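You operate a simulated robot arm through the tools that you are given. There is no shell and no other tool. Be economical: measure what you need, move in short steps, check, and stop when the job is done.

Carry out the task below with a simulated two-armed robot. There is one attempt and no reset: what you move stays moved.

TASK
Take the tag marked do not start and leave it in the crate six. Then take the pad five and put it on the gear bench. Then fetch the green spacer and set it on the shelf under the gauge bench. Then put the yellow chart on top of the riser block. Then put the keg cap on the shelf under the capper bench. Then fetch the count tag labelled "170 to 330" from the gear bench and set it on top of the coil of strap. Then take the twenty one millimetre tag and leave it on the lot plate on the gear bench. Then open the lid of the returns bin. Keep to this order. Set down upright: pad five, green spacer.
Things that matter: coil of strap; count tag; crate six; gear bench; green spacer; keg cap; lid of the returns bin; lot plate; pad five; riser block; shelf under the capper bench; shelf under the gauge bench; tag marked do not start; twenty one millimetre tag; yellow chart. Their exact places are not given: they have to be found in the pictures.

Only the result counts: the job must be done as asked and must still hold three seconds after the hand-in. Knocking over, shifting, dropping, spilling or breaking anything else fails it. A push-on lid holds only when it is set on centred and level and pressed home; a screw cap is set on level and turned clockwise until tight.

THE ROBOT
Two 7-joint arms with two-finger parallel grippers on one trunk, on a base that drives. Base frame: it is fixed to the floor where the robot stands at the start and does not move with it; the origin is under the middle of the robot, x ahead of it, y to its left, z up. Readings come in cm, degrees, newtons and seconds.
The left shoulder is at the start at [5, 18.7, 108.5], the right one opposite. With the tool pointing down near the work surface each hand reaches from about 10 to 36 cm from the robot's upright axis, wherever it stands, measured 20 degrees to its own side. Places, roughly: coil of strap (8x8x5 cm) [-290, -490, 80]; count tag [-250, -500, 75]; crate six [-175, -300, 50]; gear bench [-240, -490, 80]; green spacer [0, -225, 50]; keg cap [-250, -500, 75]; lid of the returns bin [-610, -670, 90]; lot plate [-250, -475, 75]; pad five [50, -150, 75]; riser block [0, -150, 50]; shelf under the capper bench (107x25 cm) [14, -192, 50]; shelf under the gauge bench (108x25 cm) [14, -330, 50]; tag marked do not start [50, 25, 100]; twenty one millimetre tag [-500, -675, 75]; yellow chart [25, -275, 75]. Payload 3.43 kg a hand.
The tool frame of a hand sits at the grasp point between the pads (the TCP): z along the fingers, y along the line on which they close. The tips reach 3 cm beyond it. The gripper opens to 9.4 cm. The fingers are 2.8 cm wide and 1 cm thick; the gripper's body (5 by 9.6 cm) begins 5.5 cm behind the TCP.
Orientation is that of the tool frame in the base frame, as a unit quaternion [w, x, y, z]. With the fingers straight down and closing along the base's y, the tool's x points along the base's -x, its y along +y and its z along -z.

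THE INTERFACE
- The arms move only by the tool step_arm. It takes "left_commands", "right_commands" or both (then of equal length, played together; a hand with none holds still); each is text: rows parted by semicolons, each of 7 numbers parted by spaces: the turn, a rotation vector about the tool's x, y, z in degrees, then the shift along the tool's x, y, z in cm, then the opening in per cent of the stroke, from 0 (shut) to 100 (fully open). In form: wx wy wz tx ty tz gripper; .... A call has 1 to 10 rows; each row is the pose to reach, as a shift and turn from the pose commanded when the call began, along the tool's axes at that moment. Each row takes 0.2 s and may step no farther than 5 cm and 8.6 degrees from the row before; otherwise, or with a gripper value out of range, the whole call is refused. A pose out of reach is approached as far as the arm can. The call stops where the force on the tool passes 40 N (or 10 N more than at its start, if that is more) or the arm is blocked; 0.2 s more then pass. Each finger travels about 15.3 cm/s and halts on what it meets, pressing with about 39 N; the grip force reading is that of the motor and also rises with nothing between the fingers. The clock runs only during rows and for 0.2 s after the last one: add rows that repeat a pose to give the fingers time. The reply holds the time, the measured pose of the TCP, the force on the tool along the base axes, the opening and the grip force, in the units named above and with some noise, with the torque about the TCP (base axes, N m) and any sound that the robot's microphone picked up.
- Cameras (640 x 400 px; columns grow to the right, rows downward): "scene" is now at [15, 2.93, 125.67]; the picture's right is [0.34, -0.94, 0.00], its down [-0.38, -0.14, -0.91] and it looks along [0.86, 0.31, -0.41] (base axes); focal length 236 px, centre (320, 200). "left" rides on the left gripper at [7.6, -1.4, -10.2] in its tool frame; the picture's right is [0.18, 0.98, 0.00], its down [-0.75, 0.14, -0.64] and it looks along [-0.63, 0.12, 0.77] (tool axes); focal length 243 px, centre (320, 200). "right" rides on the right gripper at [7.6, 1.4, -10.2] in its tool frame; the picture's right is [-0.18, 0.98, 0.00], its down [-0.75, -0.14, -0.64] and it looks along [-0.63, -0.12, 0.77] (tool axes); focal length 243 px, centre (320, 200).
- snapshot(camera): a new picture of that camera. No time passes.
- raise_lower(by): slides the trunk up (or, below 0, down) by that many cm; the arms and the scene camera ride with it, the base frame stays. It gives what a move gives, with no picture.
- steer(legs): drives the robot by 1 to 6 legs, each [ahead, left, turn to the left] in cm, cm and degrees, along the robot's own axes; the way and the turn of a leg run together, so that a leg with both is an arc; at most 150 cm and 180 degrees a leg. The arms and the cameras ride along, it lands a little off, and it stops where it bumps. It gives what a move gives.
- head_to(pan, tilt): turns the head with the scene camera to pan (to the left, within 80 degrees either way) and tilt (down, from -29 to 69), counted from straight ahead of the robot. It gives what a move gives.
- locate(camera, pixels): for up to 12 pixels [column, row] of the newest picture of that camera ("zoom" is the newest enlarged one), the place [x, y, z] in the base frame of the surface seen there, good to about 0.2 cm, but the place of the scene camera against the robot may be out by one fixed shift of up to 1.2 cm in any direction. No time passes.
- close_up(camera, box): a new picture of the part [left, top, right, bottom] of that camera's present view, enlarged. No time passes.
- hand_in(): hands the job in; it is judged then, once.

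Go step by step. Measure first, check grasps and placings, and put right what went wrong. The budget is 145 turns and 182 pictures, counting those below and the enlarged ones. Unless the task says otherwise, let go and move clear before handing in.

The tools are called by a JSON object that holds its "method" and its "body". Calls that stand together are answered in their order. step_arm: Moves the arms, as the interface text tells. Its arguments: {"type":"object","properties":{"left_commands":{"type":"string"},"right_commands":{"type":"string"}},"required":[]} The other tools are called the same way: raise_lower (by) slides the trunk up or down; steer (legs) drives the base; head_to (pan, tilt) turns the head that bears the scene camera; snapshot (camera) takes a picture; locate (camera, pixels) gives the place of the surface under pixels of a picture; close_up (camera, box) takes an enlarged picture of a part of a camera's view; hand_in () hands the job in.

At the start:

```text
time_s: 0.0
left_position: [26.31, 30.64, 112.44]
left_ee_rot: [0.0, 0.0, 1.0, 0.0]
left_contact_force: [-0.3, 0.1, 0.3]
left_wrist_torque: [-0.03, 0.01, 0.02]
left_grip_width: 9.38
left_grip_force: 0.1
right_position: [34.12, -1.87, 111.96]
right_ee_rot: [0.0, 0.0, 1.0, 0.0]
right_contact_force: [0.2, -0.3, 0.5]
right_wrist_torque: [-0.02, 0.03, 0.02]
right_grip_width: 9.4
right_grip_force: 0.0
trunk travel left (down, up): [-30.0, 13.2]
robot x, y, heading: [-0.32, 0.28, -0.2]
head pan, tilt: [20.1, 24.0]
```

scene: 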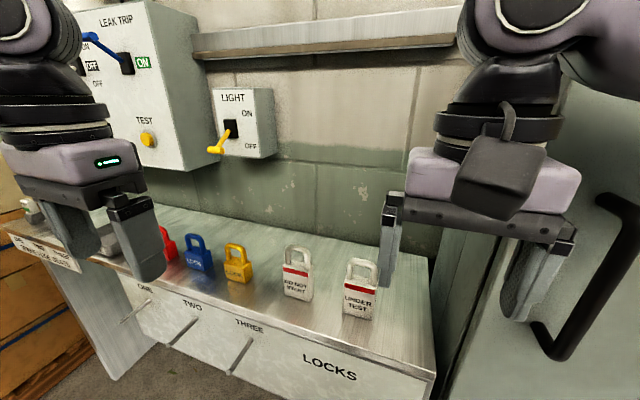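
right: 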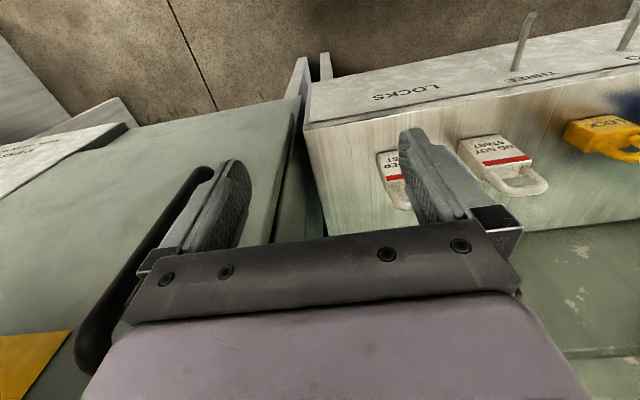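
left: 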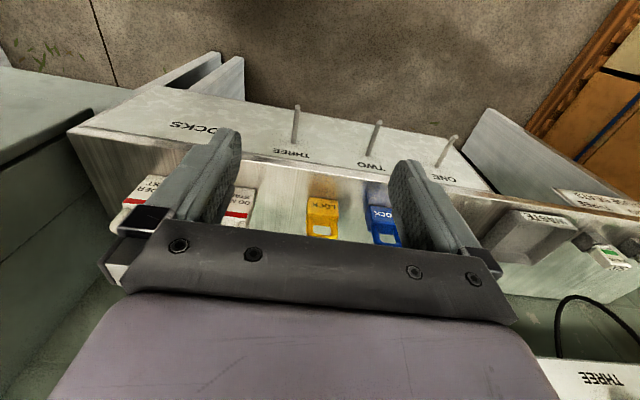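

The scene shows the tag "DO NOT START" at about (297,275) standing on the lock bench, with "UNDER TEST" at (360,290). I measure it first.

{"method": "close_up", "body": {"camera": "scene", "box": [220, 220, 400, 340]}}

{"method": "locate", "body": {"camera": "scene", "pixels": [[297, 248], [284, 268], [312, 272], [284, 294], [310, 298], [297, 283], [345, 300], [362, 262], [240, 270], [330, 280], [330, 320], [327, 305]]}}

{"method": "locate", "body": {"camera": "right", "pixels": [[465, 150], [515, 142], [495, 165], [540, 155], [525, 190], [385, 160], [600, 130], [560, 200], [490, 150]]}}

```text
3.33 times, centred on (310, 280) of scene
```

zoom: 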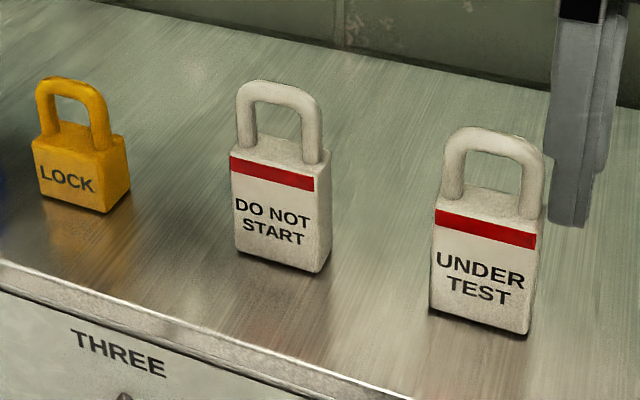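

```text
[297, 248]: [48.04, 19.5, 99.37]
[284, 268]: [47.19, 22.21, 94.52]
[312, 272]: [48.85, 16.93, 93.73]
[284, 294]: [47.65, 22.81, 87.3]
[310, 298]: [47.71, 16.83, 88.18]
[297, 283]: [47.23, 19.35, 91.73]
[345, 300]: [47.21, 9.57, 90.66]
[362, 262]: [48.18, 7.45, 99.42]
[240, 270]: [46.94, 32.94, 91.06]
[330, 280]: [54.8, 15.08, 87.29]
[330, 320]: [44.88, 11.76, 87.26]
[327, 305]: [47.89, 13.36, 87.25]
```

```text
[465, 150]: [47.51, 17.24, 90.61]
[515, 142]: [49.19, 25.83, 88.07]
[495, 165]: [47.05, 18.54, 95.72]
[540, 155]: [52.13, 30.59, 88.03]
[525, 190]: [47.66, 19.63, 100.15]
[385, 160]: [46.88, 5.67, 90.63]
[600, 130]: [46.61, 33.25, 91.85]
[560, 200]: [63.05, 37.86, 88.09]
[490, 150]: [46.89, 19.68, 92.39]
```

The tag's body is about y 17–22.2, x 46.9–49, z 88–95.5, with its shackle up to z 100. It is out of reach from here, so I check for obstacles before driving closer.

{"method": "locate", "body": {"camera": "scene", "pixels": [[212, 148], [235, 140], [270, 150], [150, 50], [320, 170], [300, 385], [180, 338], [228, 372], [590, 200], [560, 355], [430, 370], [90, 40]]}}

{"method": "head_to", "body": {"pan": 0, "tilt": 60}}

{"method": "snapshot", "body": {"camera": "scene"}}

```text
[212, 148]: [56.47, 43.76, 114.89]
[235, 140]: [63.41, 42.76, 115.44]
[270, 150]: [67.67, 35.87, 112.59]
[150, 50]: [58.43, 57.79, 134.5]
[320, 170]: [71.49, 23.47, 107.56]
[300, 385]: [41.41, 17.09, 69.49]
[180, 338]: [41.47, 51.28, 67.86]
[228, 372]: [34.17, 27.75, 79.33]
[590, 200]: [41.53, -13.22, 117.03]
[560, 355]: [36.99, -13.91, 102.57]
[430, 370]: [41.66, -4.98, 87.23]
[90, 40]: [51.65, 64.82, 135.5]
```

```text
time_s: 1.0
left_position: [26.15, 30.58, 112.45]
left_ee_rot: [0.0, 0.0, 1.0, 0.001]
left_contact_force: [-0.9, -0.7, 0.6]
left_wrist_torque: [0.05, 0.02, -0.03]
left_grip_width: 9.39
left_grip_force: 0.1
right_position: [34.09, -1.84, 112.11]
right_ee_rot: [0.0, 0.0, 1.0, -0.001]
right_contact_force: [-0.4, -0.6, -0.1]
right_wrist_torque: [-0.01, -0.04, 0.0]
right_grip_width: 9.38
right_grip_force: 0.1
trunk travel left (down, up): [-30.0, 13.2]
robot x, y, heading: [-0.25, -0.16, -0.1]
head pan, tilt: [0.0, 60.0]
```

```text
177 pictures are left
```

scene: 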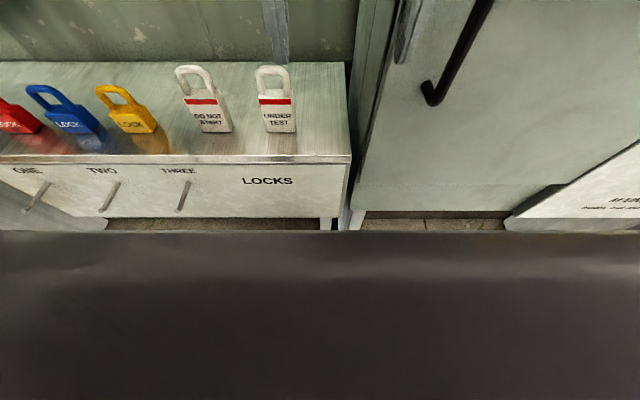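

The pegs stick out to x≈34 and the handle is at x≈37, y≈-14. I pull the right arm back, check how far the robot's own chest reaches, then drive.

{"method": "locate", "body": {"camera": "scene", "pixels": [[320, 240], [320, 300], [320, 380], [80, 240], [600, 240], [185, 205], [105, 208], [260, 222], [430, 222], [210, 115], [430, 95]]}}

{"method": "step_arm", "body": {"right_commands": "0 0 0 4 0 0 100;0 0 0 8 0 0 100;0 0 0 12 0 0 100;0 0 0 12 0 0 100"}}

```text
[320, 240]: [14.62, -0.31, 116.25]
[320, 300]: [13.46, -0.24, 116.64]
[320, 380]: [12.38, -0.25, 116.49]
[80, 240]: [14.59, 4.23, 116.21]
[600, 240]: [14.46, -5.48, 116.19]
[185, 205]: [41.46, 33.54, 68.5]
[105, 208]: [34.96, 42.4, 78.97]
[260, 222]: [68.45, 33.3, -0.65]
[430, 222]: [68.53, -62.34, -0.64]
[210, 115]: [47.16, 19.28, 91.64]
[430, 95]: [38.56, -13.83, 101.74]
```

```text
time_s: 1.8
left_position: [26.31, 30.53, 112.47]
left_ee_rot: [0.0, 0.0, 1.0, 0.0]
left_contact_force: [-0.4, -0.4, -0.2]
left_wrist_torque: [0.01, 0.02, -0.01]
left_grip_width: 9.39
left_grip_force: 0.1
right_position: [25.06, -1.93, 111.28]
right_ee_rot: [0.002, 0.016, 1.0, -0.006]
right_contact_force: [0.6, 0.2, -7.9]
right_wrist_torque: [-0.13, -0.71, -0.08]
right_grip_width: 9.41
right_grip_force: 0.0
trunk travel left (down, up): [-30.0, 13.2]
robot x, y, heading: [-0.25, 0.31, 0.1]
head pan, tilt: [0.0, 60.0]
stopped in row 3 (right hand): the force on the tool passed its limit at 114 N (the readings are from after the stop); the commanded pose is now the measured one
```

The right hand touched the robot's own body at x 25, so I ease it forward a little. Then I drive left 7 and ahead 13.

{"method": "step_arm", "body": {"right_commands": "0 0 0 -2 0 0 100;0 0 0 -3 -3 0 100"}}

{"method": "steer", "body": {"legs": [[0, 7, 0], [13, 0, 0]]}}

```text
time_s: 2.4
left_position: [26.31, 30.64, 112.55]
left_ee_rot: [0.0, 0.0, 1.0, 0.0]
left_contact_force: [0.5, -0.2, 0.6]
left_wrist_torque: [-0.01, -0.02, 0.02]
left_grip_width: 9.41
left_grip_force: 0.1
right_position: [27.87, -5.02, 111.48]
right_ee_rot: [0.001, 0.015, 1.0, -0.006]
right_contact_force: [-0.8, 0.3, -0.7]
right_wrist_torque: [0.0, -0.05, 0.02]
right_grip_width: 9.39
right_grip_force: 0.2
trunk travel left (down, up): [-30.0, 13.2]
robot x, y, heading: [-0.12, -0.17, 0.1]
head pan, tilt: [0.0, 60.0]
```

```text
time_s: 4.3
left_position: [30.66, 37.51, 112.81]
left_ee_rot: [0.007, 0.006, 1.0, -0.001]
left_contact_force: [-0.4, -0.6, 0.0]
left_wrist_torque: [-0.01, -0.01, 0.01]
left_grip_width: 9.41
left_grip_force: 0.1
right_position: [31.85, 1.9, 111.69]
right_ee_rot: [0.004, 0.02, 1.0, -0.008]
right_contact_force: [-0.4, -0.3, -0.7]
right_wrist_torque: [0.01, -0.01, -0.03]
right_grip_width: 9.41
right_grip_force: 0.1
trunk travel left (down, up): [-30.0, 13.2]
robot x, y, heading: [5.12, 6.87, -0.8]
head pan, tilt: [0.0, 60.0]
stopped in leg 2: the robot was blocked; the commanded pose is now the measured one
```

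Blocked at robot x≈5. I test whether the left hand can still get over the tag from here, staying high.

{"method": "step_arm", "body": {"left_commands": "0 0 0 -3 -3 0 100;0 0 0 -6 -6 0 100;0 0 0 -9 -9 0 100;0 0 0 -12 -12 0 100;0 0 0 -14.5 -15 0 100;0 0 0 -17.4 -17.9 0 100;0 0 0 -17.4 -17.9 0 100"}}

{"method": "snapshot", "body": {"camera": "scene"}}

{"method": "snapshot", "body": {"camera": "left"}}

```text
time_s: 5.9
left_position: [46.59, 23.44, 111.77]
left_ee_rot: [0.009, 0.003, 1.0, -0.002]
left_contact_force: [0.9, -0.5, 0.7]
left_wrist_torque: [0.01, -0.01, 0.01]
left_grip_width: 9.4
left_grip_force: 0.1
left hand out of reach, approached as far as the arm can: row 5, 6, 7
right_position: [31.93, 1.83, 111.69]
right_ee_rot: [0.005, 0.02, 1.0, -0.008]
right_contact_force: [-0.1, -0.4, 1.1]
right_wrist_torque: [-0.02, 0.01, 0.03]
right_grip_width: 9.4
right_grip_force: 0.2
trunk travel left (down, up): [-30.0, 13.2]
robot x, y, heading: [5.3, 7.01, -0.7]
head pan, tilt: [0.0, 60.0]
```

```text
176 pictures are left
```

scene: 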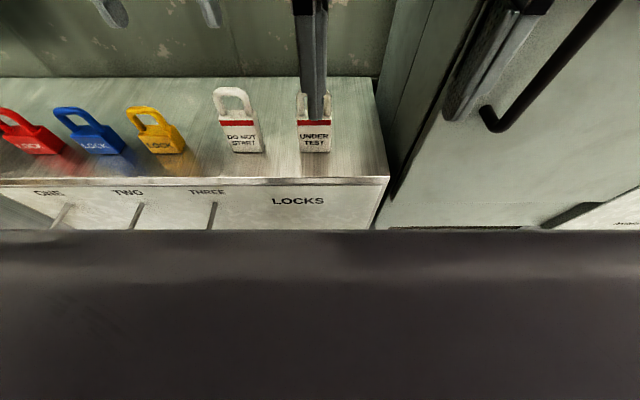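

```text
175 pictures are left
```

left: 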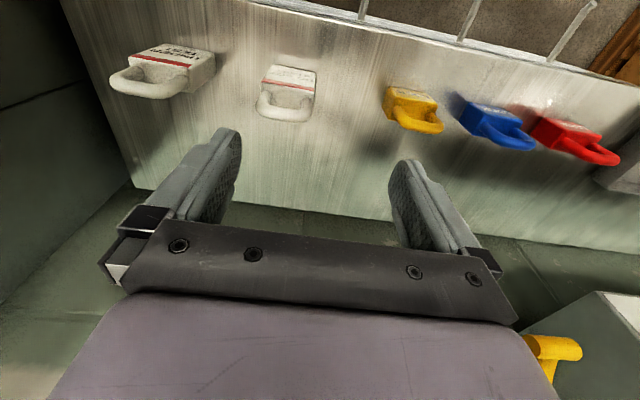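

The left hand got to (46.6, 23.4) at this height; lower down it should reach further. I pull back in front of the tag at a still-safe height.

{"method": "step_arm", "body": {"left_commands": "0 0 0 3 -2 0 100;0 0 0 5 -3.8 3 100;0 0 0 5 -3.8 6 100;0 0 0 5 -3.8 6 100"}}

```text
time_s: 6.9
left_position: [41.8, 19.73, 105.4]
left_ee_rot: [0.008, 0.004, 1.0, 0.001]
left_contact_force: [0.1, -0.1, 0.4]
left_wrist_torque: [0.03, 0.01, -0.02]
left_grip_width: 9.4
left_grip_force: 0.1
left hand out of reach, approached as far as the arm can: row 2
right_position: [31.81, 1.78, 111.74]
right_ee_rot: [0.005, 0.019, 1.0, -0.007]
right_contact_force: [0.5, -0.3, 0.0]
right_wrist_torque: [0.02, 0.0, 0.0]
right_grip_width: 9.4
right_grip_force: 0.1
trunk travel left (down, up): [-30.0, 13.2]
robot x, y, heading: [5.59, 6.91, -0.6]
head pan, tilt: [0.0, 60.0]
```

At (41.8, 19.7, 105.4), right in front of the tag. I descend and slide forward around it.

{"method": "step_arm", "body": {"left_commands": "0 0 0 0 0 3 100;0 0 0 0 0 6 100;0 0 0 0 0 9.3 100;0 0 0 -2 0 9.3 100;0 0 0 -4 0 9.3 100;0 0 0 -6 0 9.3 100;0 0 0 -6 0 9.3 100"}}

{"method": "snapshot", "body": {"camera": "left"}}

```text
time_s: 8.5
left_position: [46.9, 21.2, 96.66]
left_ee_rot: [0.009, 0.004, 1.0, 0.0]
left_contact_force: [0.0, -0.8, -0.7]
left_wrist_torque: [0.01, 0.0, -0.03]
left_grip_width: 9.39
left_grip_force: 0.0
left hand out of reach, approached as far as the arm can: row 5, 6, 7
right_position: [31.71, 1.87, 111.7]
right_ee_rot: [0.006, 0.019, 1.0, -0.008]
right_contact_force: [0.2, 0.1, 0.0]
right_wrist_torque: [0.02, 0.01, -0.01]
right_grip_width: 9.39
right_grip_force: 0.1
trunk travel left (down, up): [-30.0, 13.2]
robot x, y, heading: [5.38, 6.81, -0.5]
head pan, tilt: [0.0, 60.0]
```

```text
174 pictures are left
```

left: 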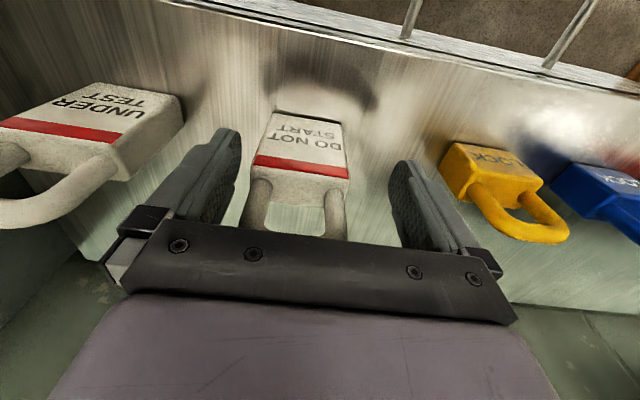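

The fingers bracket the tag (body at pixels 255–350, rows 115–180) but sit about 1.6 cm too far left. I shift the base right by 1.6.

{"method": "steer", "body": {"legs": [[0, -1.6, 0]]}}

{"method": "snapshot", "body": {"camera": "left"}}

{"method": "locate", "body": {"camera": "left", "pixels": [[256, 160], [350, 172], [300, 170], [268, 180], [340, 185], [300, 225]]}}

```text
time_s: 9.1
left_position: [46.99, 21.07, 96.41]
left_ee_rot: [0.006, 0.006, 1.0, -0.001]
left_contact_force: [-0.1, 0.3, -0.3]
left_wrist_torque: [-0.01, 0.06, 0.01]
left_grip_width: 9.43
left_grip_force: 0.0
right_position: [31.93, 1.86, 111.69]
right_ee_rot: [0.006, 0.021, 1.0, -0.008]
right_contact_force: [0.6, -0.2, 0.4]
right_wrist_torque: [0.01, 0.0, 0.0]
right_grip_width: 9.4
right_grip_force: 0.1
trunk travel left (down, up): [-30.0, 13.2]
robot x, y, heading: [5.24, 6.76, -0.6]
head pan, tilt: [0.0, 60.0]
stopped in leg 1: the robot was blocked; the commanded pose is now the measured one
```

```text
173 pictures are left
```

left: 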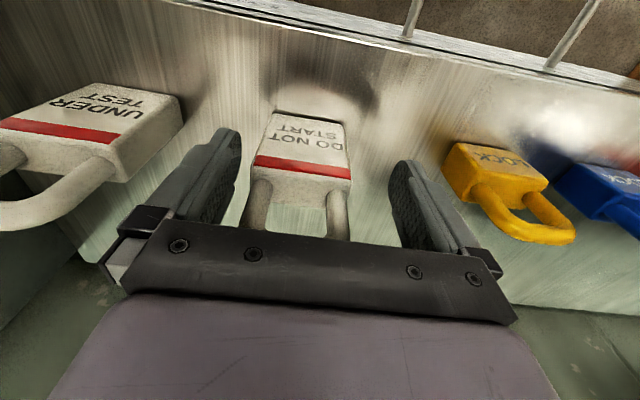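

```text
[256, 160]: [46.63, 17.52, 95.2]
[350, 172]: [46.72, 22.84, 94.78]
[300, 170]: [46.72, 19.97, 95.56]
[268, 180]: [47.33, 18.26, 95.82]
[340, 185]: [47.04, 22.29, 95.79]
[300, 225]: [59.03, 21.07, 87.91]
```

The tag's centre is y≈20.2, with the front face at x 46.7, so the fingers overlap its body. I close.

{"method": "step_arm", "body": {"left_commands": "0 0 0 0 -0.6 0 60;0 0 0 0 -0.6 0 30;0 0 0 0 -0.6 0 10;0 0 0 0 -0.6 0 10;0 0 0 0 -0.6 0 0;0 0 0 0 -0.6 0 0"}}

{"method": "snapshot", "body": {"camera": "left"}}

```text
time_s: 10.5
left_position: [46.75, 20.85, 96.69]
left_ee_rot: [0.009, 0.006, 1.0, -0.004]
left_contact_force: [-0.6, 1.1, 0.1]
left_wrist_torque: [0.0, -0.01, -0.02]
left_grip_width: 5.75
left_grip_force: 39.0
left hand out of reach, approached as far as the arm can: row 1, 2, 3, 4, 5, 6
right_position: [31.9, 1.74, 111.77]
right_ee_rot: [0.007, 0.02, 1.0, -0.007]
right_contact_force: [0.4, -0.3, -0.1]
right_wrist_torque: [0.01, 0.02, 0.02]
right_grip_width: 9.4
right_grip_force: 0.0
trunk travel left (down, up): [-30.0, 13.2]
robot x, y, heading: [5.4, 6.45, -0.5]
head pan, tilt: [0.0, 60.0]
```

```text
172 pictures are left
```

left: 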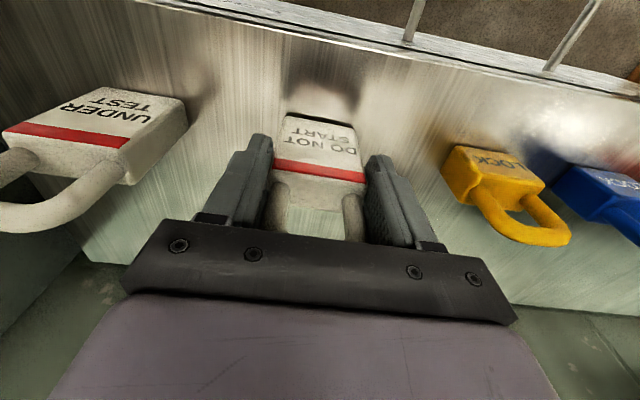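

Gripped at 5.75 cm, 39 N. I lift straight up and draw back.

{"method": "step_arm", "body": {"left_commands": "0 0 0 0 0 -3 0;0 0 0 1 0 -6 0;0 0 0 3 0 -9 0;0 0 0 5 0 -12 0;0 0 0 9 0 -15 0;0 0 0 13 0 -16 0;0 0 0 16 0 -16 0"}}

{"method": "snapshot", "body": {"camera": "left"}}

```text
time_s: 12.1
left_position: [30.59, 21.18, 112.43]
left_ee_rot: [0.006, 0.006, 1.0, -0.001]
left_contact_force: [-0.5, -0.6, -1.0]
left_wrist_torque: [0.04, -0.01, -0.01]
left_grip_width: 5.75
left_grip_force: 38.4
right_position: [31.85, 1.76, 111.73]
right_ee_rot: [0.005, 0.02, 1.0, -0.007]
right_contact_force: [0.1, 0.3, -0.4]
right_wrist_torque: [0.03, 0.0, 0.0]
right_grip_width: 9.39
right_grip_force: 0.0
trunk travel left (down, up): [-30.0, 13.2]
robot x, y, heading: [5.19, 6.93, -0.6]
head pan, tilt: [0.0, 60.0]
```

```text
171 pictures are left
```

left: 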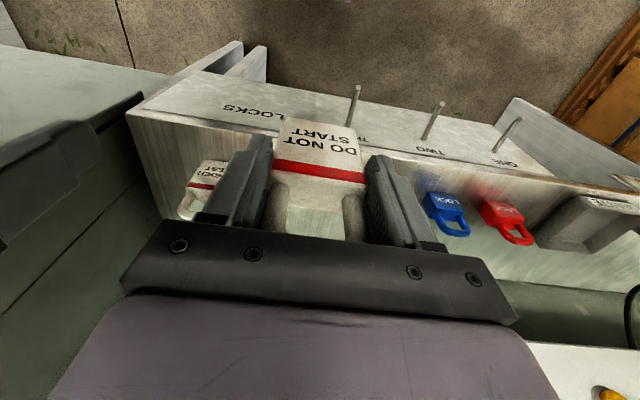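

The tag is held well. I back off and look around to the right and behind for a way to crate six.

{"method": "steer", "body": {"legs": [[-25, 0, 0], [0, 0, -90]]}}

{"method": "head_to", "body": {"pan": 0, "tilt": 20}}

{"method": "snapshot", "body": {"camera": "scene"}}

{"method": "head_to", "body": {"pan": -65, "tilt": 20}}

{"method": "snapshot", "body": {"camera": "scene"}}

```text
time_s: 17.8
left_position: [-6.15, -19.74, 112.07]
left_ee_rot: [-0.001, 0.718, 0.696, 0.0]
left_contact_force: [-0.1, 0.2, -0.7]
left_wrist_torque: [-0.01, 0.01, -0.01]
left_grip_width: 5.73
left_grip_force: 39.5
right_position: [-25.8, -20.64, 111.23]
right_ee_rot: [-0.006, 0.728, 0.686, -0.004]
right_contact_force: [0.1, -0.8, -0.1]
right_wrist_torque: [0.03, -0.04, -0.01]
right_grip_width: 9.39
right_grip_force: 0.1
trunk travel left (down, up): [-30.0, 13.2]
robot x, y, heading: [-19.66, 6.98, -91.9]
head pan, tilt: [0.0, 60.0]
```

```text
time_s: 18.9
left_position: [-6.18, -19.79, 112.16]
left_ee_rot: [0.001, 0.718, 0.696, 0.0]
left_contact_force: [1.0, -0.1, -1.6]
left_wrist_torque: [0.03, -0.01, 0.0]
left_grip_width: 5.77
left_grip_force: 39.0
right_position: [-25.65, -20.54, 111.21]
right_ee_rot: [-0.007, 0.728, 0.686, -0.004]
right_contact_force: [-0.5, -0.1, 0.5]
right_wrist_torque: [-0.02, -0.01, -0.01]
right_grip_width: 9.37
right_grip_force: 0.0
trunk travel left (down, up): [-30.0, 13.2]
robot x, y, heading: [-19.83, 7.25, -91.9]
head pan, tilt: [0.0, 20.0]
```

```text
170 pictures are left
```

scene: 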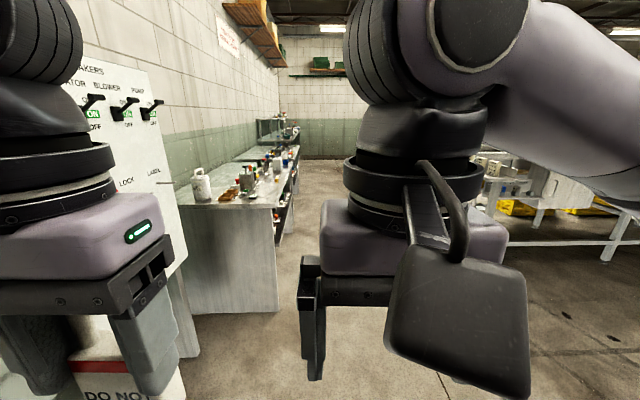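

```text
time_s: 20.2
left_position: [-6.13, -19.69, 112.21]
left_ee_rot: [0.0, 0.717, 0.697, 0.0]
left_contact_force: [0.6, 0.0, -2.1]
left_wrist_torque: [0.01, 0.0, -0.01]
left_grip_width: 5.75
left_grip_force: 38.8
right_position: [-25.87, -20.46, 111.34]
right_ee_rot: [-0.006, 0.726, 0.688, -0.005]
right_contact_force: [-29.3, -3.7, -12.5]
right_wrist_torque: [-0.79, -2.97, 2.67]
right_grip_width: 9.39
right_grip_force: 0.1
trunk travel left (down, up): [-30.0, 13.2]
robot x, y, heading: [-20.08, 7.52, -91.5]
head pan, tilt: [-65.0, 20.0]
```

```text
169 pictures are left
```

scene: 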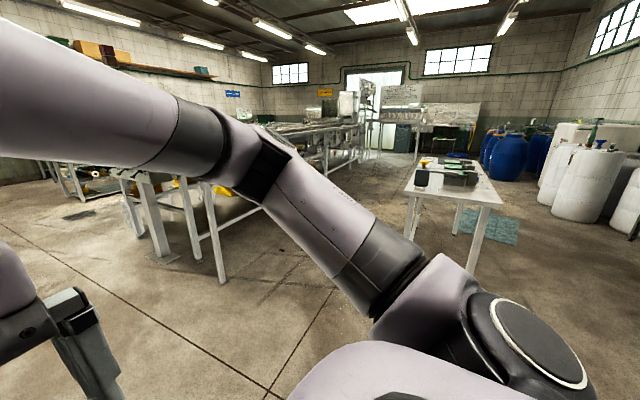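

Benches run along the left wall, with a long island on the right. I measure the island's legs and table here, then the bench corner.

{"method": "locate", "body": {"camera": "scene", "pixels": [[222, 282], [165, 255], [140, 232], [185, 175], [60, 190], [95, 188], [240, 195], [205, 185], [350, 160], [410, 235], [470, 270], [300, 135]]}}

{"method": "head_to", "body": {"pan": 10, "tilt": 25}}

{"method": "snapshot", "body": {"camera": "scene"}}

{"method": "locate", "body": {"camera": "scene", "pixels": [[200, 300], [277, 300], [278, 200], [297, 140], [300, 230], [330, 300], [500, 200], [520, 240], [610, 260], [560, 330], [150, 200], [200, 160]]}}

```text
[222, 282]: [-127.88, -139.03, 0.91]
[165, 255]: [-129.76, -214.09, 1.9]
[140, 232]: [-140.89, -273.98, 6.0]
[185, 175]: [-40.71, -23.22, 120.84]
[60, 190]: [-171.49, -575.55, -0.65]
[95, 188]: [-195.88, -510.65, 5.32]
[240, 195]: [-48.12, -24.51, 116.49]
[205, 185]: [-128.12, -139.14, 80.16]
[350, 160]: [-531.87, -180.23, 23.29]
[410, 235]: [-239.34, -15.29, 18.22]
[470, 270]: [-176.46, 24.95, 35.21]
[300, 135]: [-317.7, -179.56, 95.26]
```

```text
time_s: 21.7
left_position: [-6.23, -19.86, 112.01]
left_ee_rot: [0.0, 0.717, 0.697, -0.001]
left_contact_force: [-0.5, 0.8, -0.4]
left_wrist_torque: [0.01, -0.01, -0.03]
left_grip_width: 5.74
left_grip_force: 39.2
right_position: [-25.69, -20.5, 111.35]
right_ee_rot: [-0.006, 0.728, 0.686, -0.004]
right_contact_force: [-0.6, -0.2, -0.2]
right_wrist_torque: [-0.02, -0.02, -0.02]
right_grip_width: 9.42
right_grip_force: 0.0
trunk travel left (down, up): [-30.0, 13.2]
robot x, y, heading: [-19.9, 6.9, -91.8]
head pan, tilt: [10.0, 25.0]
```

```text
168 pictures are left
```

scene: 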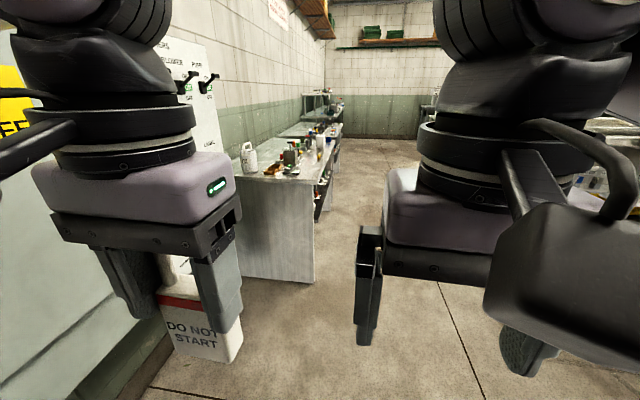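

```text
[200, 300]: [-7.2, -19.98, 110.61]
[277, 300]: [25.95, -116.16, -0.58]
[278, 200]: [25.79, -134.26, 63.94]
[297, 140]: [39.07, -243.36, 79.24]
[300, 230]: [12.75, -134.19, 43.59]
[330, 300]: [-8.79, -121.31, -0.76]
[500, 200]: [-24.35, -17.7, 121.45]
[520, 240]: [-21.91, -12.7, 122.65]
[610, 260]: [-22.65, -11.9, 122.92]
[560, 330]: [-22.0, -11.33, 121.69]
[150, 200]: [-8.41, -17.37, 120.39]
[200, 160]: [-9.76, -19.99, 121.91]
```

The aisle lies between x≈3 (wall benches) and x≈-127 (island). I drive to about (-65,-150) and look at the island.

{"method": "steer", "body": {"legs": [[0, -42, 0], [140, 0, 2]]}}

{"method": "head_to", "body": {"pan": -40, "tilt": 25}}

{"method": "snapshot", "body": {"camera": "scene"}}

{"method": "head_to", "body": {"pan": 40, "tilt": 25}}

{"method": "snapshot", "body": {"camera": "scene"}}

```text
time_s: 32.3
left_position: [-45.21, -154.41, 112.18]
left_ee_rot: [0.0, 0.695, 0.719, 0.0]
left_contact_force: [0.7, 0.0, -0.9]
left_wrist_torque: [-0.02, 0.01, 0.04]
left_grip_width: 5.75
left_grip_force: 39.0
right_position: [-64.7, -156.42, 111.25]
right_ee_rot: [-0.006, 0.705, 0.709, -0.003]
right_contact_force: [0.2, -0.2, 0.0]
right_wrist_torque: [0.01, 0.0, -0.01]
right_grip_width: 9.39
right_grip_force: 0.1
trunk travel left (down, up): [-30.0, 13.2]
robot x, y, heading: [-60.65, -128.61, -88.0]
head pan, tilt: [10.0, 25.0]
```

```text
time_s: 33.5
left_position: [-45.26, -154.25, 112.18]
left_ee_rot: [0.0, 0.695, 0.719, 0.0]
left_contact_force: [-0.2, 0.0, -0.7]
left_wrist_torque: [0.01, -0.02, 0.0]
left_grip_width: 5.74
left_grip_force: 39.2
right_position: [-64.78, -156.42, 111.23]
right_ee_rot: [-0.006, 0.705, 0.709, -0.004]
right_contact_force: [0.2, -0.3, -0.8]
right_wrist_torque: [-0.01, -0.02, 0.03]
right_grip_width: 9.42
right_grip_force: 0.1
trunk travel left (down, up): [-30.0, 13.2]
robot x, y, heading: [-60.7, -128.38, -87.8]
head pan, tilt: [-40.0, 25.0]
```

```text
167 pictures are left
```

scene: 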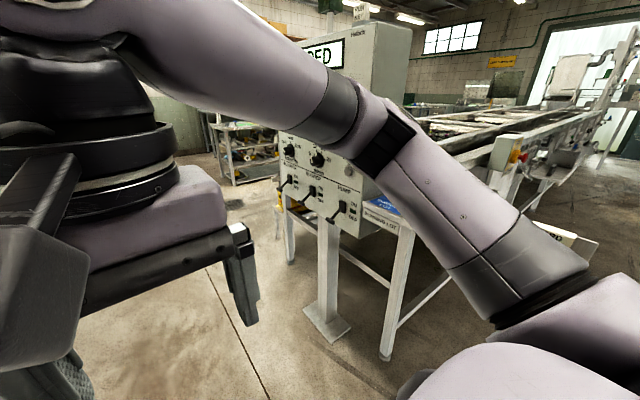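

```text
time_s: 35.0
left_position: [-45.17, -154.38, 112.18]
left_ee_rot: [0.0, 0.695, 0.719, 0.0]
left_contact_force: [0.4, 0.2, -1.6]
left_wrist_torque: [0.03, 0.0, 0.01]
left_grip_width: 5.76
left_grip_force: 39.1
right_position: [-64.65, -156.52, 111.29]
right_ee_rot: [-0.006, 0.707, 0.708, -0.003]
right_contact_force: [9.6, -3.7, -5.0]
right_wrist_torque: [0.06, 1.0, -0.89]
right_grip_width: 9.42
right_grip_force: 0.0
trunk travel left (down, up): [-30.0, 13.2]
robot x, y, heading: [-60.66, -128.3, -87.7]
head pan, tilt: [40.0, 25.0]
```

```text
166 pictures are left
```

scene: 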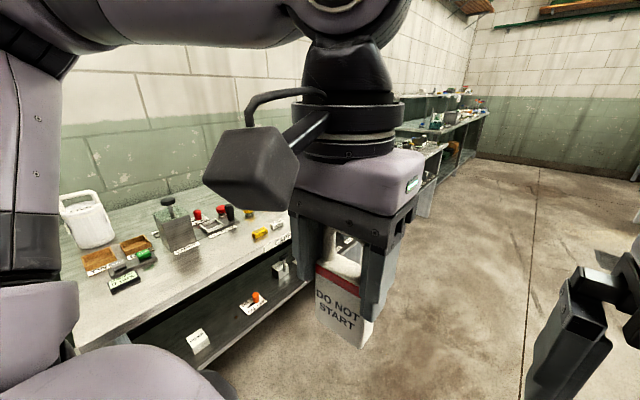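

Only the aisle is visible past the arms. I drive on 130 cm and turn right to look for crate six.

{"method": "steer", "body": {"legs": [[130, 0, 0], [0, 0, -70]]}}

{"method": "head_to", "body": {"pan": 8, "tilt": 25}}

{"method": "snapshot", "body": {"camera": "scene"}}

```text
time_s: 44.5
left_position: [-78.45, -279.13, 112.15]
left_ee_rot: [0.0, 0.984, 0.18, 0.0]
left_contact_force: [0.0, -0.5, -1.1]
left_wrist_torque: [-0.02, 0.0, -0.01]
left_grip_width: 5.75
left_grip_force: 39.1
right_position: [-86.72, -261.32, 111.24]
right_ee_rot: [-0.007, 0.986, 0.164, 0.001]
right_contact_force: [-6.1, -12.2, -5.1]
right_wrist_torque: [1.27, -0.06, -1.15]
right_grip_width: 9.41
right_grip_force: 0.0
trunk travel left (down, up): [-30.0, 13.2]
robot x, y, heading: [-58.78, -256.23, -159.4]
head pan, tilt: [40.0, 25.0]
```

```text
time_s: 45.4
left_position: [-78.58, -279.08, 112.08]
left_ee_rot: [0.0, 0.984, 0.179, 0.0]
left_contact_force: [0.4, 0.1, -1.3]
left_wrist_torque: [0.03, -0.01, 0.02]
left_grip_width: 5.73
left_grip_force: 39.2
right_position: [-86.77, -261.23, 111.31]
right_ee_rot: [-0.007, 0.986, 0.164, 0.001]
right_contact_force: [0.2, -0.2, 0.0]
right_wrist_torque: [0.04, -0.01, 0.02]
right_grip_width: 9.42
right_grip_force: 0.1
trunk travel left (down, up): [-30.0, 13.2]
robot x, y, heading: [-58.79, -256.09, -159.8]
head pan, tilt: [8.0, 25.0]
```

```text
165 pictures are left
```

scene: 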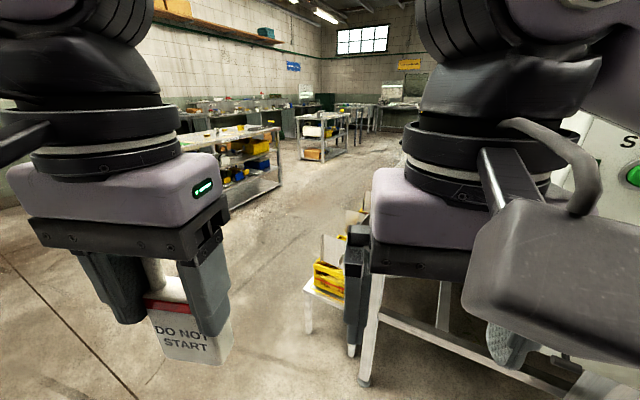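

A yellow crate stands on a low stool at about (330,280). I look closer and measure.

{"method": "close_up", "body": {"camera": "scene", "box": [280, 200, 400, 380]}}

{"method": "locate", "body": {"camera": "scene", "pixels": [[316, 265], [316, 285], [342, 300], [340, 275], [306, 285], [308, 330], [346, 305], [365, 380], [375, 290], [333, 245], [240, 190]]}}

```text
2.22 times, centred on (340, 290) of scene
```

zoom: 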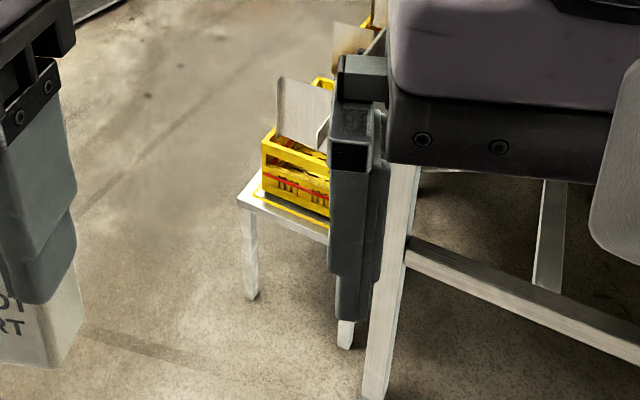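

```text
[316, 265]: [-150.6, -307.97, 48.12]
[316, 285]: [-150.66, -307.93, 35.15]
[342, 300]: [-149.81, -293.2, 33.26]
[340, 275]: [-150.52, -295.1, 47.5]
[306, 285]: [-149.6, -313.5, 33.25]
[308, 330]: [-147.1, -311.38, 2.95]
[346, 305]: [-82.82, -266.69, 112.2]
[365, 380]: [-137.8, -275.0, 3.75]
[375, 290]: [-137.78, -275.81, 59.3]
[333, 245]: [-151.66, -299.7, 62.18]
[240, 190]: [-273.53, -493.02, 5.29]
```

Crates stand on a low stool at x≈-150, y≈-293 to -308. I approach to about (-100,-305) facing it.

{"method": "steer", "body": {"legs": [[0, 0, -20], [0, 50, 0], [35, 0, 0]]}}

{"method": "head_to", "body": {"pan": 0, "tilt": 35}}

{"method": "snapshot", "body": {"camera": "scene"}}

{"method": "snapshot", "body": {"camera": "right"}}

```text
time_s: 53.3
left_position: [-119.32, -321.81, 112.14]
left_ee_rot: [0.0, 1.0, 0.01, 0.0]
left_contact_force: [0.5, 0.0, -1.5]
left_wrist_torque: [-0.01, -0.02, 0.0]
left_grip_width: 5.72
left_grip_force: 39.4
right_position: [-121.08, -302.29, 111.29]
right_ee_rot: [-0.007, 1.0, -0.006, 0.002]
right_contact_force: [0.5, -0.7, -0.4]
right_wrist_torque: [0.0, 0.0, -0.01]
right_grip_width: 9.38
right_grip_force: 0.1
trunk travel left (down, up): [-30.0, 13.2]
robot x, y, heading: [-93.09, -306.63, -179.2]
head pan, tilt: [8.0, 25.0]
```

```text
time_s: 54.0
left_position: [-119.26, -321.73, 112.18]
left_ee_rot: [-0.001, 1.0, 0.008, 0.001]
left_contact_force: [0.3, -0.3, -1.3]
left_wrist_torque: [-0.01, -0.07, 0.01]
left_grip_width: 5.75
left_grip_force: 39.2
right_position: [-120.86, -302.31, 111.22]
right_ee_rot: [-0.007, 1.0, -0.006, 0.002]
right_contact_force: [0.4, -0.1, 1.1]
right_wrist_torque: [0.01, 0.04, 0.0]
right_grip_width: 9.39
right_grip_force: 0.1
trunk travel left (down, up): [-30.0, 13.2]
robot x, y, heading: [-92.96, -307.01, -178.9]
head pan, tilt: [0.0, 35.0]
```

```text
163 pictures are left
```

scene: 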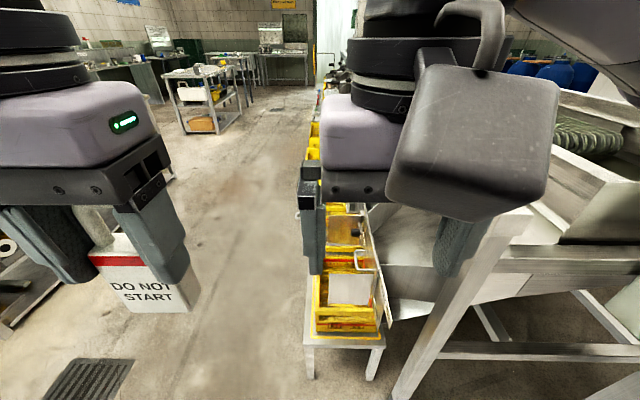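

```text
162 pictures are left
```

right: 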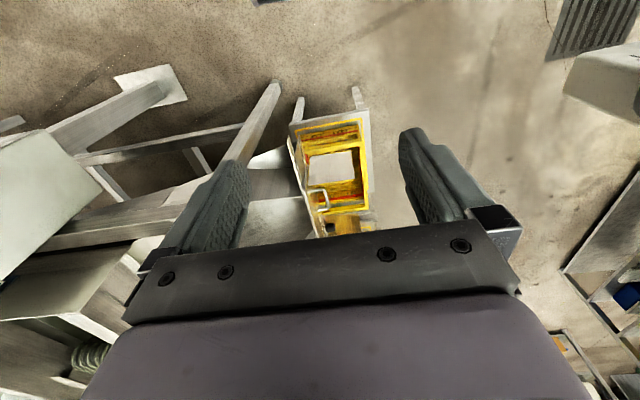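

A row of crates runs away in -x along y≈-300. I want to see it from the south side; first I check what stands to the left.

{"method": "locate", "body": {"camera": "scene", "pixels": [[20, 300], [10, 250], [60, 230], [90, 380], [175, 110], [240, 105], [330, 300], [350, 235], [382, 300], [315, 110], [345, 290], [395, 320]]}}

{"method": "locate", "body": {"camera": "right", "pixels": [[600, 265], [575, 345], [600, 95], [560, 50], [330, 165], [365, 180], [310, 210], [320, 140]]}}

{"method": "close_up", "body": {"camera": "scene", "box": [290, 90, 410, 350]}}

```text
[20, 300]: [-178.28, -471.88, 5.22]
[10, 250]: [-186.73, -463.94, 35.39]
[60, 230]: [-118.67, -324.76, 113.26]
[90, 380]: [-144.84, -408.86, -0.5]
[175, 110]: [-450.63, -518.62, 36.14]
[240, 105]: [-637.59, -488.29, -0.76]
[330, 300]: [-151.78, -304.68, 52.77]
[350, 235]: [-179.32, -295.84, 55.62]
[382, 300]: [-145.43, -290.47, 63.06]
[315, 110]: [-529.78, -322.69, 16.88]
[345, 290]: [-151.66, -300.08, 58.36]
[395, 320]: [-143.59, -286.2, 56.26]
```

```text
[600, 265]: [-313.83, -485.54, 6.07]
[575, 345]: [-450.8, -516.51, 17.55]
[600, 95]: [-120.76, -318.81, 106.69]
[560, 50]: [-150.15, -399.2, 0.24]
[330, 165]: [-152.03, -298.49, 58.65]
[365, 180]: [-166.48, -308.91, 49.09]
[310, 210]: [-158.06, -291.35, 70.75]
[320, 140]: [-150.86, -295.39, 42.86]
```

```text
1.54 times, centred on (350, 220) of scene
```

zoom: 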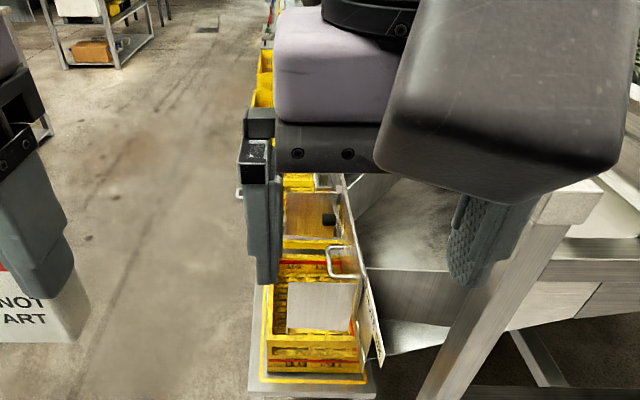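

The south corridor is open down to y≈-460. I move to (-175,-370) and turn to face the crates.

{"method": "steer", "body": {"legs": [[0, 65, 0], [80, 0, 0], [0, 0, -90]]}}

{"method": "snapshot", "body": {"camera": "scene"}}

{"method": "snapshot", "body": {"camera": "left"}}

```text
time_s: 68.2
left_position: [-188.14, -351.57, 112.15]
left_ee_rot: [0.0, 0.717, -0.697, -0.001]
left_contact_force: [0.1, 0.3, -0.8]
left_wrist_torque: [0.0, 0.01, 0.0]
left_grip_width: 5.72
left_grip_force: 39.1
right_position: [-168.83, -349.65, 111.27]
right_ee_rot: [-0.004, 0.707, -0.707, 0.006]
right_contact_force: [-0.3, 0.2, 0.2]
right_wrist_torque: [0.04, 0.0, 0.0]
right_grip_width: 9.38
right_grip_force: 0.0
trunk travel left (down, up): [-30.0, 13.2]
robot x, y, heading: [-172.83, -377.48, 91.7]
head pan, tilt: [0.0, 35.0]
```

```text
160 pictures are left
```

scene: 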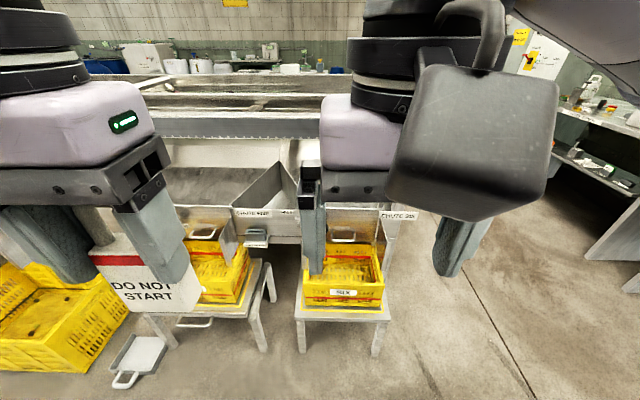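

```text
159 pictures are left
```

left: 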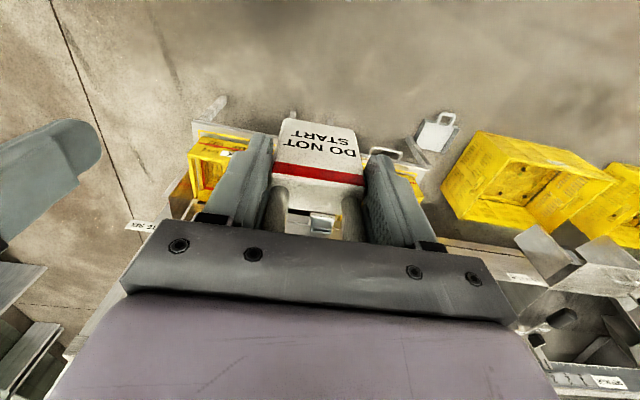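

Crate SIX is labelled at (343,292) beneath its chute. I zoom and measure its rim and inside.

{"method": "close_up", "body": {"camera": "scene", "box": [280, 200, 420, 340]}}

{"method": "locate", "body": {"camera": "scene", "pixels": [[304, 280], [383, 282], [378, 248], [326, 252], [345, 270], [345, 292], [343, 303], [350, 245], [345, 235], [345, 210], [400, 215], [360, 270]]}}

```text
2.86 times, centred on (350, 270) of scene
```

zoom: 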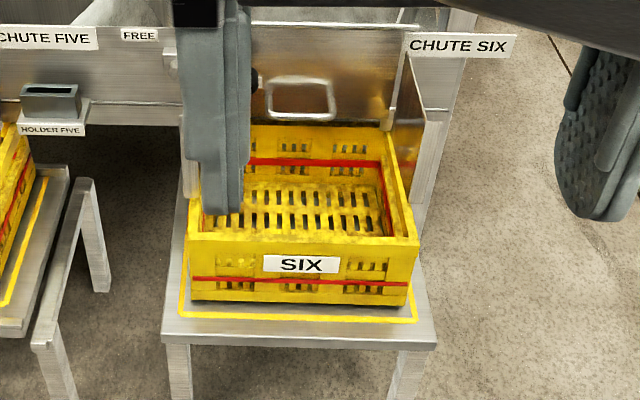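

```text
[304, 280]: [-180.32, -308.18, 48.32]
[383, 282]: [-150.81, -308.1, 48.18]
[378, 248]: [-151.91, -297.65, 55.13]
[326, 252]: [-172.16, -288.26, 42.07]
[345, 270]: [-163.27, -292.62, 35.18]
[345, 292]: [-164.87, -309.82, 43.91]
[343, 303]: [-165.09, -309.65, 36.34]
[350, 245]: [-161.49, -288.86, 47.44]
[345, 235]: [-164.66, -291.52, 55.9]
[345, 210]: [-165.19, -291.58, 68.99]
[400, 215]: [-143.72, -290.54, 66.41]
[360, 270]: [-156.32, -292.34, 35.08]
```

Crate SIX spans x -180..-150, y from -308 back past the gate plate at y≈-291.5, with rim z≈48 and floor z≈35. I lower the trunk and drive to about (-156,-342).

{"method": "raise_lower", "body": {"by": -25}}

{"method": "steer", "body": {"legs": [[0, -18, -1.7], [35, 0, 0]]}}

{"method": "snapshot", "body": {"camera": "left"}}

{"method": "snapshot", "body": {"camera": "scene"}}

```text
time_s: 70.8
left_position: [-188.13, -351.48, 87.12]
left_ee_rot: [0.0, 0.718, -0.696, 0.0]
left_contact_force: [-0.2, 0.0, -1.4]
left_wrist_torque: [0.01, 0.04, -0.02]
left_grip_width: 5.71
left_grip_force: 39.0
right_position: [-168.83, -349.75, 86.26]
right_ee_rot: [-0.003, 0.707, -0.707, 0.006]
right_contact_force: [0.8, 0.5, -0.7]
right_wrist_torque: [0.02, 0.04, -0.01]
right_grip_width: 9.4
right_grip_force: 0.1
trunk travel left (down, up): [-5.0, 38.2]
robot x, y, heading: [-172.91, -377.41, 91.7]
head pan, tilt: [0.0, 35.0]
```

```text
time_s: 74.7
left_position: [-169.32, -319.76, 87.14]
left_ee_rot: [0.0, 0.708, -0.707, 0.001]
left_contact_force: [0.5, -0.3, -1.4]
left_wrist_torque: [-0.05, -0.01, 0.03]
left_grip_width: 5.73
left_grip_force: 38.7
right_position: [-149.87, -318.36, 86.28]
right_ee_rot: [0.003, -0.695, 0.719, -0.008]
right_contact_force: [0.5, 0.3, -0.8]
right_wrist_torque: [-0.02, -0.02, -0.02]
right_grip_width: 9.38
right_grip_force: 0.0
trunk travel left (down, up): [-5.0, 38.2]
robot x, y, heading: [-154.71, -346.6, 90.2]
head pan, tilt: [0.0, 35.0]
stopped in leg 2: the robot was blocked; the commanded pose is now the measured one
```

```text
157 pictures are left
```

left: 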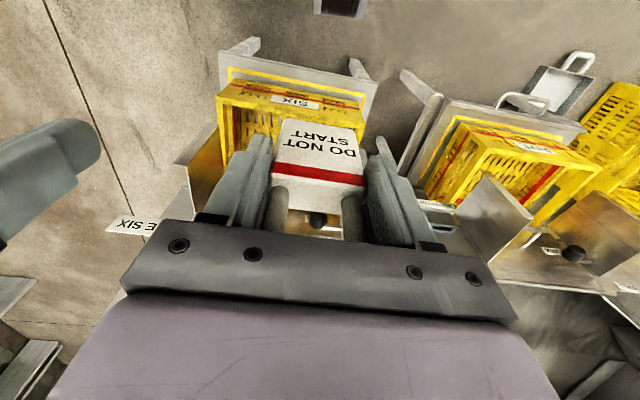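

```text
156 pictures are left
```

scene: 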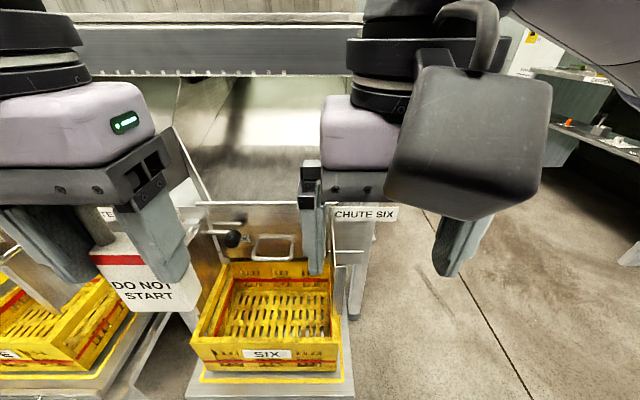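

The base stops at y≈-346.6. I check the knob and handle on the gate, and what the tag's surroundings look like, before reaching in.

{"method": "locate", "body": {"camera": "scene", "pixels": [[233, 238], [243, 222], [272, 247], [215, 285], [265, 330], [325, 330], [192, 335], [338, 335], [208, 225], [350, 250], [270, 300], [185, 390]]}}

{"method": "locate", "body": {"camera": "left", "pixels": [[340, 6], [318, 218], [230, 80], [365, 85], [240, 100], [350, 112], [300, 100], [215, 175], [350, 65]]}}

```text
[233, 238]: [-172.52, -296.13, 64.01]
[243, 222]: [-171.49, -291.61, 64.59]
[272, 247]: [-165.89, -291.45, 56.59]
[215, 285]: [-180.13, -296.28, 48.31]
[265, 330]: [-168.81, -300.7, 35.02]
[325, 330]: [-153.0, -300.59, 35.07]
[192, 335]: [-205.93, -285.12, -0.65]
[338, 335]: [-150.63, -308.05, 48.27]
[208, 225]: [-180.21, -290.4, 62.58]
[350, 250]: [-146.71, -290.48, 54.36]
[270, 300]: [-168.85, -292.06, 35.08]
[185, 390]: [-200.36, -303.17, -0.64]
```

```text
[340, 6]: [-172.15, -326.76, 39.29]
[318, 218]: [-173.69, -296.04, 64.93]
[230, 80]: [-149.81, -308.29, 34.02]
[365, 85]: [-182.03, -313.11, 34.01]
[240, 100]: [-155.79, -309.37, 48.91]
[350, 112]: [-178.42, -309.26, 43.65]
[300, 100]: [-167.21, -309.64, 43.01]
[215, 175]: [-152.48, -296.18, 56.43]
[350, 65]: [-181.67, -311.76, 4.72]
```

The knob is at (-173,-296,64.5), so I aim for x≈-163, y≈-302 with the tool tilted a little forward. I lower the trunk fully and go over the crate high.

{"method": "raise_lower", "body": {"by": -5}}

{"method": "step_arm", "body": {"left_commands": "0 -5 0 -3 -3 0 0;0 -10 0 -7 -5 0 0;0 -15 0 -11 -6.3 1 0;0 -15 0 -15 -6.3 2 0;0 -15 0 -17.8 -6.3 6 0;0 -15 0 -17.8 -6.3 10 0;0 -15 0 -17.8 -6.3 14 0;0 -15 0 -17.8 -6.3 16 0;0 -15 0 -17.8 -6.3 16 0"}}

{"method": "snapshot", "body": {"camera": "scene"}}

{"method": "snapshot", "body": {"camera": "left"}}

```text
time_s: 75.6
left_position: [-169.41, -319.83, 82.05]
left_ee_rot: [-0.001, -0.707, 0.707, 0.0]
left_contact_force: [1.2, -0.1, -0.9]
left_wrist_torque: [0.02, 0.01, 0.01]
left_grip_width: 5.73
left_grip_force: 38.5
right_position: [-149.88, -318.37, 81.17]
right_ee_rot: [0.003, -0.695, 0.719, -0.007]
right_contact_force: [-0.2, -0.4, 0.0]
right_wrist_torque: [0.02, -0.01, 0.0]
right_grip_width: 9.39
right_grip_force: 0.1
trunk travel left (down, up): [0.0, 43.2]
robot x, y, heading: [-155.11, -346.34, 90.1]
head pan, tilt: [0.0, 35.0]
```

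```text
time_s: 77.6
left_position: [-167.39, -303.64, 66.76]
left_ee_rot: [0.092, -0.701, 0.701, 0.091]
left_contact_force: [-0.1, -0.6, -0.9]
left_wrist_torque: [-0.02, 0.0, -0.01]
left_grip_width: 5.71
left_grip_force: 39.1
left hand out of reach, approached as far as the arm can: row 2, 3, 4, 5, 6, 7, 8, 9
right_position: [-149.92, -318.47, 81.17]
right_ee_rot: [0.003, -0.695, 0.719, -0.007]
right_contact_force: [-0.1, -0.4, -0.2]
right_wrist_torque: [0.01, 0.01, 0.01]
right_grip_width: 9.39
right_grip_force: 0.1
trunk travel left (down, up): [0.0, 43.2]
robot x, y, heading: [-154.68, -346.22, 90.0]
head pan, tilt: [0.0, 35.0]
```

```text
155 pictures are left
```

scene: 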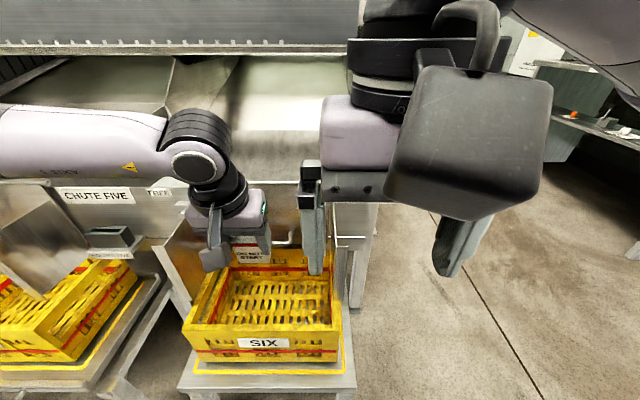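

```text
154 pictures are left
```

left: 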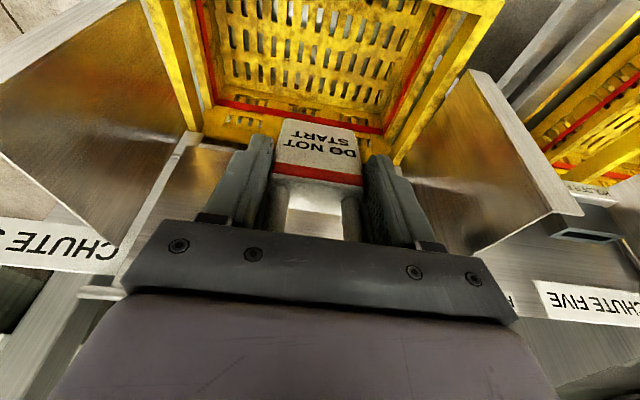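

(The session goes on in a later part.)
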